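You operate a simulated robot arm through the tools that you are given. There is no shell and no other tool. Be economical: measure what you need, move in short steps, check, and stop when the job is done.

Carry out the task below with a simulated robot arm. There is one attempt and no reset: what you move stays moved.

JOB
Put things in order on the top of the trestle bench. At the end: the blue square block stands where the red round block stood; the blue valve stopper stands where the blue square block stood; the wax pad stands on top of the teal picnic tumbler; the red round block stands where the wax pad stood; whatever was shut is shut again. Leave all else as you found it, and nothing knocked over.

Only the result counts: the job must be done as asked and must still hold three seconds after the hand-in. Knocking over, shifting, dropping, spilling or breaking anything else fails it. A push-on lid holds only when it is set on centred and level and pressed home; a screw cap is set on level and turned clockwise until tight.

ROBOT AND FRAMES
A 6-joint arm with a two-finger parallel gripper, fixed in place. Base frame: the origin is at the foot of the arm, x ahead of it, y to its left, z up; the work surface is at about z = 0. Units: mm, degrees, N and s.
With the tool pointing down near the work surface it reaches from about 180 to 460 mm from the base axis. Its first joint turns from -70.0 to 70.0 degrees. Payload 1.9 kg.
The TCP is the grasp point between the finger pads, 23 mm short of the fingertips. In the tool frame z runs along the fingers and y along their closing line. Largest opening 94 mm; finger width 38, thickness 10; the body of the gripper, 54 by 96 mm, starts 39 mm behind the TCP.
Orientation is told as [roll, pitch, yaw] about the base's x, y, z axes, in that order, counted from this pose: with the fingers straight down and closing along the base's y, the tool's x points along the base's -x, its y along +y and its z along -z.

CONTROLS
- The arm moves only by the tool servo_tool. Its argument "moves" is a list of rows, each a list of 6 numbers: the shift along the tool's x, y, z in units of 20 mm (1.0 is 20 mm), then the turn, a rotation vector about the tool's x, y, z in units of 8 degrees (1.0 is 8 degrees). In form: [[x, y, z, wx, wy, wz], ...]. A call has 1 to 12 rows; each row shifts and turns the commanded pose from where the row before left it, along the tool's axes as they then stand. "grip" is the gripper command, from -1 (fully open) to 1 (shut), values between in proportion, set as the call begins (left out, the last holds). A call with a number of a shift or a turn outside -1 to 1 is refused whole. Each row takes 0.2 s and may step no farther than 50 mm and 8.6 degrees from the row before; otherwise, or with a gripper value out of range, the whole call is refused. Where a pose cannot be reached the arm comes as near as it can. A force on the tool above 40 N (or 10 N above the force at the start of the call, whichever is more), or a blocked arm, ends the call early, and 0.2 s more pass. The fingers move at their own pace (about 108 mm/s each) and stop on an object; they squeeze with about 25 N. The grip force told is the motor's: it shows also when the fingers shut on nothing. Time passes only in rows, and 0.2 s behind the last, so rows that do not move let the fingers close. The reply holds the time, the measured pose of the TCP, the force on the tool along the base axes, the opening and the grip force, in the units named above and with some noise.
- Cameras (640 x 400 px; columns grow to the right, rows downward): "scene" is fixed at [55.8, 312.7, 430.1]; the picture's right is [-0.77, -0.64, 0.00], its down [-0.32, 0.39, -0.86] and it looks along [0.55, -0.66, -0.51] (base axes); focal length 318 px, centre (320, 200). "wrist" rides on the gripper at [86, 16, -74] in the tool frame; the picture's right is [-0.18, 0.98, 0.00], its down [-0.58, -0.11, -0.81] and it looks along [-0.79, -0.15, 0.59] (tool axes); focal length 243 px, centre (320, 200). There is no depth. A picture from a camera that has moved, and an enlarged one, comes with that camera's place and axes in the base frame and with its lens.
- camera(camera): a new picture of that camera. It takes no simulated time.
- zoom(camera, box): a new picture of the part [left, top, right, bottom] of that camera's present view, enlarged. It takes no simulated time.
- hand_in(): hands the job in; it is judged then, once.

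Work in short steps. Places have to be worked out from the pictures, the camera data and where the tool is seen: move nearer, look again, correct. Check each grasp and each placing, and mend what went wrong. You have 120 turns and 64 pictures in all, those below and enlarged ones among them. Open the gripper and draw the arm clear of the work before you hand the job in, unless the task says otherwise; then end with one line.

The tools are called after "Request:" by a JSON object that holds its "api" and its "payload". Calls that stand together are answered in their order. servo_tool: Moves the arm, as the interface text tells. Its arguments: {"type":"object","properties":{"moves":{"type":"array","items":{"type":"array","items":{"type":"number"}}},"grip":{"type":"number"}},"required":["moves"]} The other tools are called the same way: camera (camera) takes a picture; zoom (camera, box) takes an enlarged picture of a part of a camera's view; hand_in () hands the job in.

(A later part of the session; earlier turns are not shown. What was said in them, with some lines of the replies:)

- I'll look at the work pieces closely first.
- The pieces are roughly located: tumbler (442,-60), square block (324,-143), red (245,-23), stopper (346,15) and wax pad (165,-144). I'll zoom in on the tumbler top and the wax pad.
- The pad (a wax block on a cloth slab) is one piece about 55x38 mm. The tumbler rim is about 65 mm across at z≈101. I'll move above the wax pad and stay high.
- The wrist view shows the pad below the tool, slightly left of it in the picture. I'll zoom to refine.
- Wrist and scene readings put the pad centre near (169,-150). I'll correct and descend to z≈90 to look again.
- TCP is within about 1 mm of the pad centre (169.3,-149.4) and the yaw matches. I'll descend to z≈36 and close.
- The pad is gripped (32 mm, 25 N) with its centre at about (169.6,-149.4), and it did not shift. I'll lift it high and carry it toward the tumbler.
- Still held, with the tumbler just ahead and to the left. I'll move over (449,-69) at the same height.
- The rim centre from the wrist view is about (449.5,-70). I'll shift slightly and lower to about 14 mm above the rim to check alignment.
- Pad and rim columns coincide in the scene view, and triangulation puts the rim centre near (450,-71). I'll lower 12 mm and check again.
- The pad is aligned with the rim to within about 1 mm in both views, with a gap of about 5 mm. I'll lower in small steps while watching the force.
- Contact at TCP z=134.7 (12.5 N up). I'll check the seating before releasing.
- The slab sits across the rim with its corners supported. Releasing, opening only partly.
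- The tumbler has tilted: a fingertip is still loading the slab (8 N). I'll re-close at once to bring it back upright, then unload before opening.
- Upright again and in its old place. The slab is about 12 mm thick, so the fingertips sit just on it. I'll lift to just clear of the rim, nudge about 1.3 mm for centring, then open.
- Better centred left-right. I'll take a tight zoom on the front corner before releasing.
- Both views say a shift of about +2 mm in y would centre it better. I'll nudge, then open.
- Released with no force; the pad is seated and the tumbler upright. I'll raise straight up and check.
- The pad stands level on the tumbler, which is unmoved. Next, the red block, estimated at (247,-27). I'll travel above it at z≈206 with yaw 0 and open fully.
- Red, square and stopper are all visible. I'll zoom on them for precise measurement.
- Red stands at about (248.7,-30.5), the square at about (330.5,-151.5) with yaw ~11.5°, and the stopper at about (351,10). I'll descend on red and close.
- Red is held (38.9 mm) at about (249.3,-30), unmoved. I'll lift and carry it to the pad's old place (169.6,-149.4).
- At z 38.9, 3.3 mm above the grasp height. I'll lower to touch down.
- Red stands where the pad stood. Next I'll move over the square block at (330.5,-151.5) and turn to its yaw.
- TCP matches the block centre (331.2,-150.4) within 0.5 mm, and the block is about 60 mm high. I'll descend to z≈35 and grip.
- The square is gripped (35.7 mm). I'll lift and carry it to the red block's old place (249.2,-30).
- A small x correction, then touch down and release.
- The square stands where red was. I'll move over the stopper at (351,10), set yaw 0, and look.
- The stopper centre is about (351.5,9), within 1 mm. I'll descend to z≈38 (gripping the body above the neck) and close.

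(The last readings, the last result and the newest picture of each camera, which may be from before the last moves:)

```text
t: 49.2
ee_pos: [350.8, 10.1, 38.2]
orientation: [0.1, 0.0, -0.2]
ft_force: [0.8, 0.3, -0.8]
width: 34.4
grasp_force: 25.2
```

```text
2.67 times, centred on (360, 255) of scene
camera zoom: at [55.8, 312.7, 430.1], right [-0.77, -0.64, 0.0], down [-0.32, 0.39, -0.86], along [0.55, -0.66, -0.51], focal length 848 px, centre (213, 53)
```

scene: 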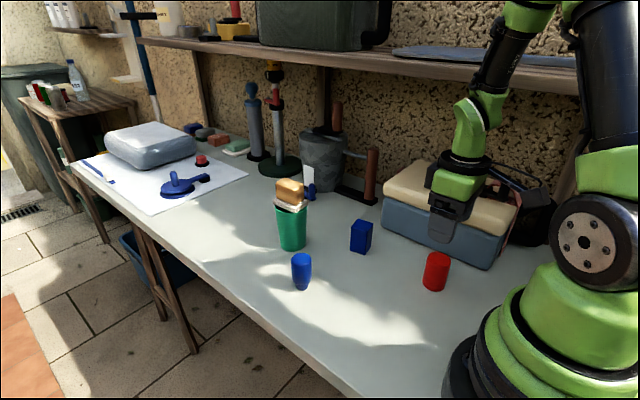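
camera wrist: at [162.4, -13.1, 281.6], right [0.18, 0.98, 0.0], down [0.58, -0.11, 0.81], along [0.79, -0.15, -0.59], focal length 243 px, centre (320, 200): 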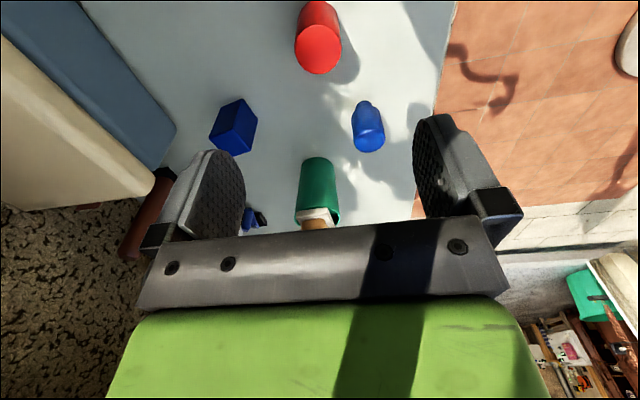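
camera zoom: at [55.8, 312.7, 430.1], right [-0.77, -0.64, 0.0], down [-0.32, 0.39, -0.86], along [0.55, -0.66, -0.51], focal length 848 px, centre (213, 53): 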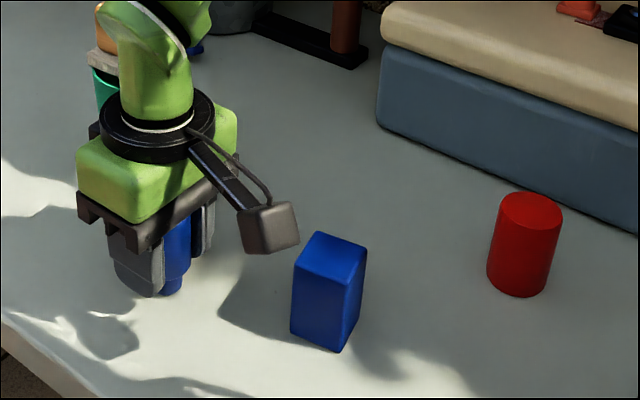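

The stopper is held (34.4 mm). I'll lift and carry it to the square's old place (331,-150.6).

Request:
{"api": "servo_tool", "payload": {"moves": [[0, 0, -0.5, 0, 0, 0], [0, 0, -1, 0, 0, 0], [0, 0, -1, 0, 0, 0], [0, 0, -1, 0, 0, 0], [0, 0, -0.5, 0, 0, 0]]}}

Request:
{"api": "servo_tool", "payload": {"moves": [[0.1, -0.803, 0, 0, 0, 0], [0.1, -0.803, 0, 0, 0, 0], [0.1, -0.803, 0, 0, 0, 0], [0.1, -0.803, 0, 0, 0, 0], [0.1, -0.803, 0, 0, 0, 0], [0.1, -0.803, 0, 0, 0, 0], [0.1, -0.803, 0, 0, 0, 0], [0.1, -0.803, 0, 0, 0, 0], [0.1, -0.803, 0, 0, 0, 0], [0.1, -0.803, 0, 0, 0, 0], [0, 0, 0, 0, 0, 0]]}}

Request:
{"api": "servo_tool", "payload": {"moves": [[0, 0, 0.9, 0, 0, 0], [0, 0, 0.9, 0, 0, 0], [0, 0, 0.9, 0, 0, 0], [0, 0, 0.7, 0, 0, 0], [0, 0, 0.4, 0, 0, 0], [0, 0, 0.1, 0, 0, 0], [0, 0, 0, 0, 0, 0]]}}

```text
t: 50.4
ee_pos: [350.6, 10.1, 117.9]
orientation: [0.1, 0.1, 0.0]
ft_force: [-0.5, 0.8, -0.3]
width: 34.5
grasp_force: 25.0
```

```text
t: 52.8
ee_pos: [330.9, -150.7, 117.9]
orientation: [0.1, 0.0, -0.1]
ft_force: [-0.7, 0.0, 0.9]
width: 34.5
grasp_force: 25.1
```

```text
t: 54.4
ee_pos: [330.9, -151.0, 40.1]
orientation: [0.0, -0.3, -0.1]
ft_force: [-2.2, 1.5, 14.3]
width: 34.3
grasp_force: 24.6
```

Force of 14 N at z=40, 2 mm higher than expected. I'll look before releasing.

Request:
{"api": "zoom", "payload": {"camera": "scene", "box": [310, 190, 406, 270]}}

Request:
{"api": "camera", "payload": {"camera": "wrist"}}

```text
5.00 times, centred on (358, 230) of scene
camera zoom: at [55.8, 312.8, 430.1], right [-0.77, -0.64, 0.0], down [-0.32, 0.39, -0.86], along [0.55, -0.66, -0.51], focal length 1589 px, centre (130, 50)
```

zoom: 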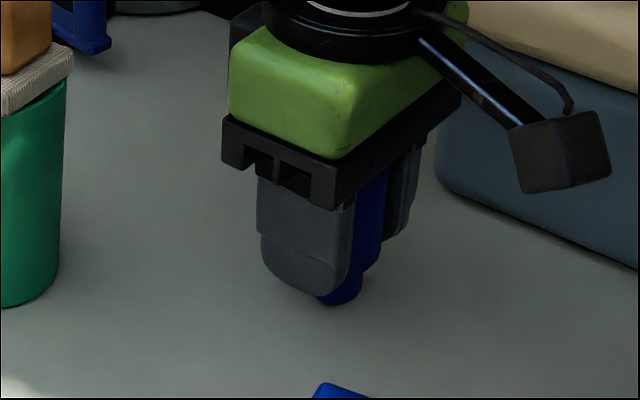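

```text
23 pictures are left
camera wrist: at [245.2, -136.0, 115.6], right [0.19, 0.98, 0.0], down [0.58, -0.11, 0.81], along [0.79, -0.15, -0.59], focal length 243 px, centre (320, 200)
```

wrist: 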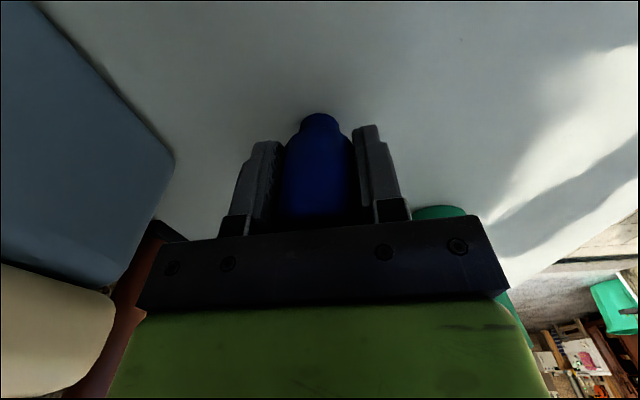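

Nothing lies underneath; the stopper is just on the surface. I'll ease off to near-zero force before releasing.

Request:
{"api": "servo_tool", "payload": {"moves": [[0, 0, -0.05, 0, 0, 0], [0, 0, 0, 0, 0, 0]]}}

Request:
{"api": "zoom", "payload": {"camera": "scene", "box": [340, 220, 388, 260]}}

```text
t: 55.0
ee_pos: [330.1, -150.6, 40.2]
orientation: [0.1, 0.0, -0.1]
ft_force: [-0.1, 0.5, -1.5]
width: 34.4
grasp_force: 25.1
```

```text
10.00 times, centred on (364, 240) of scene
camera zoom: at [55.8, 312.7, 430.1], right [-0.77, -0.64, 0.0], down [-0.32, 0.39, -0.86], along [0.55, -0.66, -0.51], focal length 3178 px, centre (-120, -200)
```

zoom: 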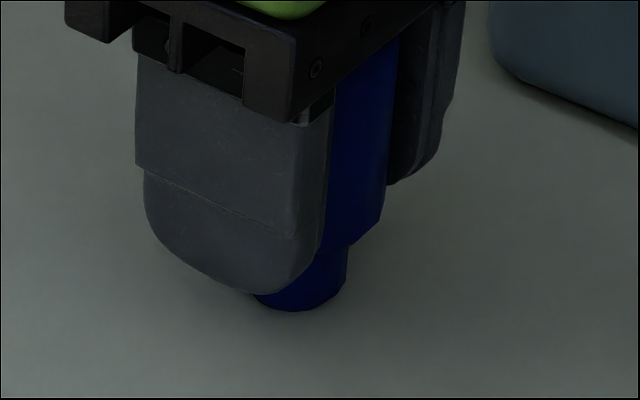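

The stopper looks upright and unloaded. Releasing with a partial opening, then checking.

Request:
{"api": "servo_tool", "payload": {"moves": [[0, 0, 0, 0, 0, 0], [0, 0, 0, 0, 0, 0], [0, 0, 0, 0, 0, 0]], "grip": -0.4}}

Request:
{"api": "camera", "payload": {"camera": "wrist"}}

Request:
{"api": "zoom", "payload": {"camera": "scene", "box": [340, 210, 388, 260]}}

```text
t: 55.8
ee_pos: [329.4, -151.6, 40.5]
orientation: [0.1, 0.0, -0.2]
ft_force: [0.4, 0.4, 0.0]
width: 65.7
grasp_force: 0.0
```

```text
21 pictures are left
camera wrist: at [244.8, -135.8, 116.4], right [0.19, 0.98, 0.0], down [0.58, -0.11, 0.81], along [0.79, -0.15, -0.59], focal length 243 px, centre (320, 200)
```

wrist: 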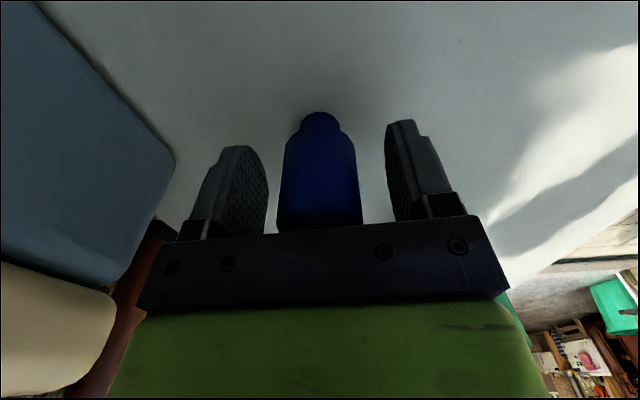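

```text
8.00 times, centred on (364, 235) of scene
camera zoom: at [55.8, 312.7, 430.1], right [-0.77, -0.64, 0.0], down [-0.32, 0.39, -0.86], along [0.55, -0.66, -0.51], focal length 2542 px, centre (-32, -80)
```

zoom: 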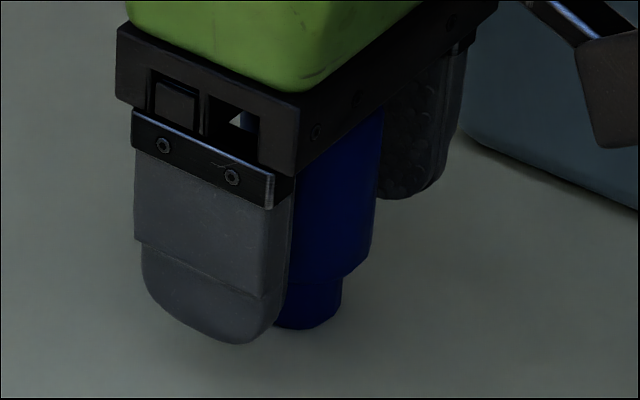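

The stopper stands on its own. I'll raise straight up and clear, then check the whole scene.

Request:
{"api": "servo_tool", "payload": {"moves": [[0, 0, -0.5, 0, 0, 0], [0, 0, -1, 0, 0, 0], [0, 0, -1, 0, 0, 0], [0, 0, -1, 0, 0, 0], [0, 0, -1, 0, 0, 0], [0, 0, -1, 0, 0, 0], [0, 0, -1, 0, 0, 0], [0, 0, -1, 0, 0, 0], [0, 0, -1, 0, 0, 0], [0, 0, -1, 0, 0, 0]], "grip": -1}}

Request:
{"api": "camera", "payload": {"camera": "scene"}}

Request:
{"api": "zoom", "payload": {"camera": "scene", "box": [240, 180, 480, 330]}}

```text
t: 58.0
ee_pos: [329.8, -151.5, 232.6]
orientation: [0.1, -0.2, -0.1]
ft_force: [-0.8, 0.4, 0.2]
width: 93.9
grasp_force: 0.1
```

```text
19 pictures are left
```

scene: 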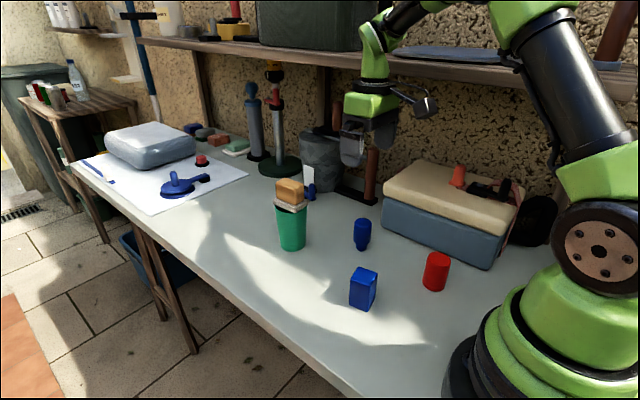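

```text
2.67 times, centred on (360, 255) of scene
camera zoom: at [55.8, 312.7, 430.1], right [-0.77, -0.64, 0.0], down [-0.32, 0.39, -0.86], along [0.55, -0.66, -0.51], focal length 848 px, centre (213, 53)
```

zoom: 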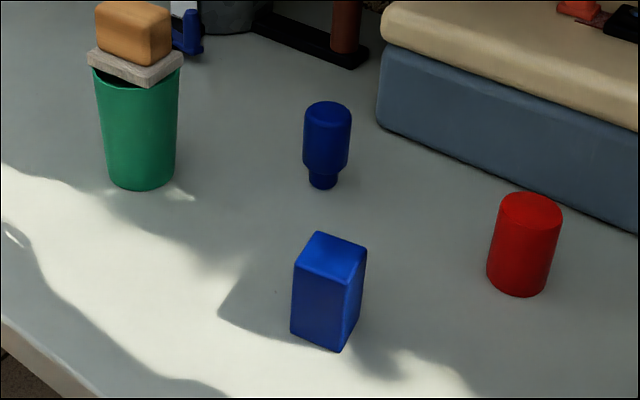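

All pieces stand in their assigned places, upright. The tumbler has not shifted, nothing shut was opened, and the arm is clear with the gripper open. Handing in.

Request:
{"api": "hand_in", "payload": {}}

```text
The job is handed in.
```

I handed in the job with all four pieces in place, each within about 3 mm by the last pictures; the tumbler tipped about 5° when I first released the pad, but I brought it back upright on its original spot.
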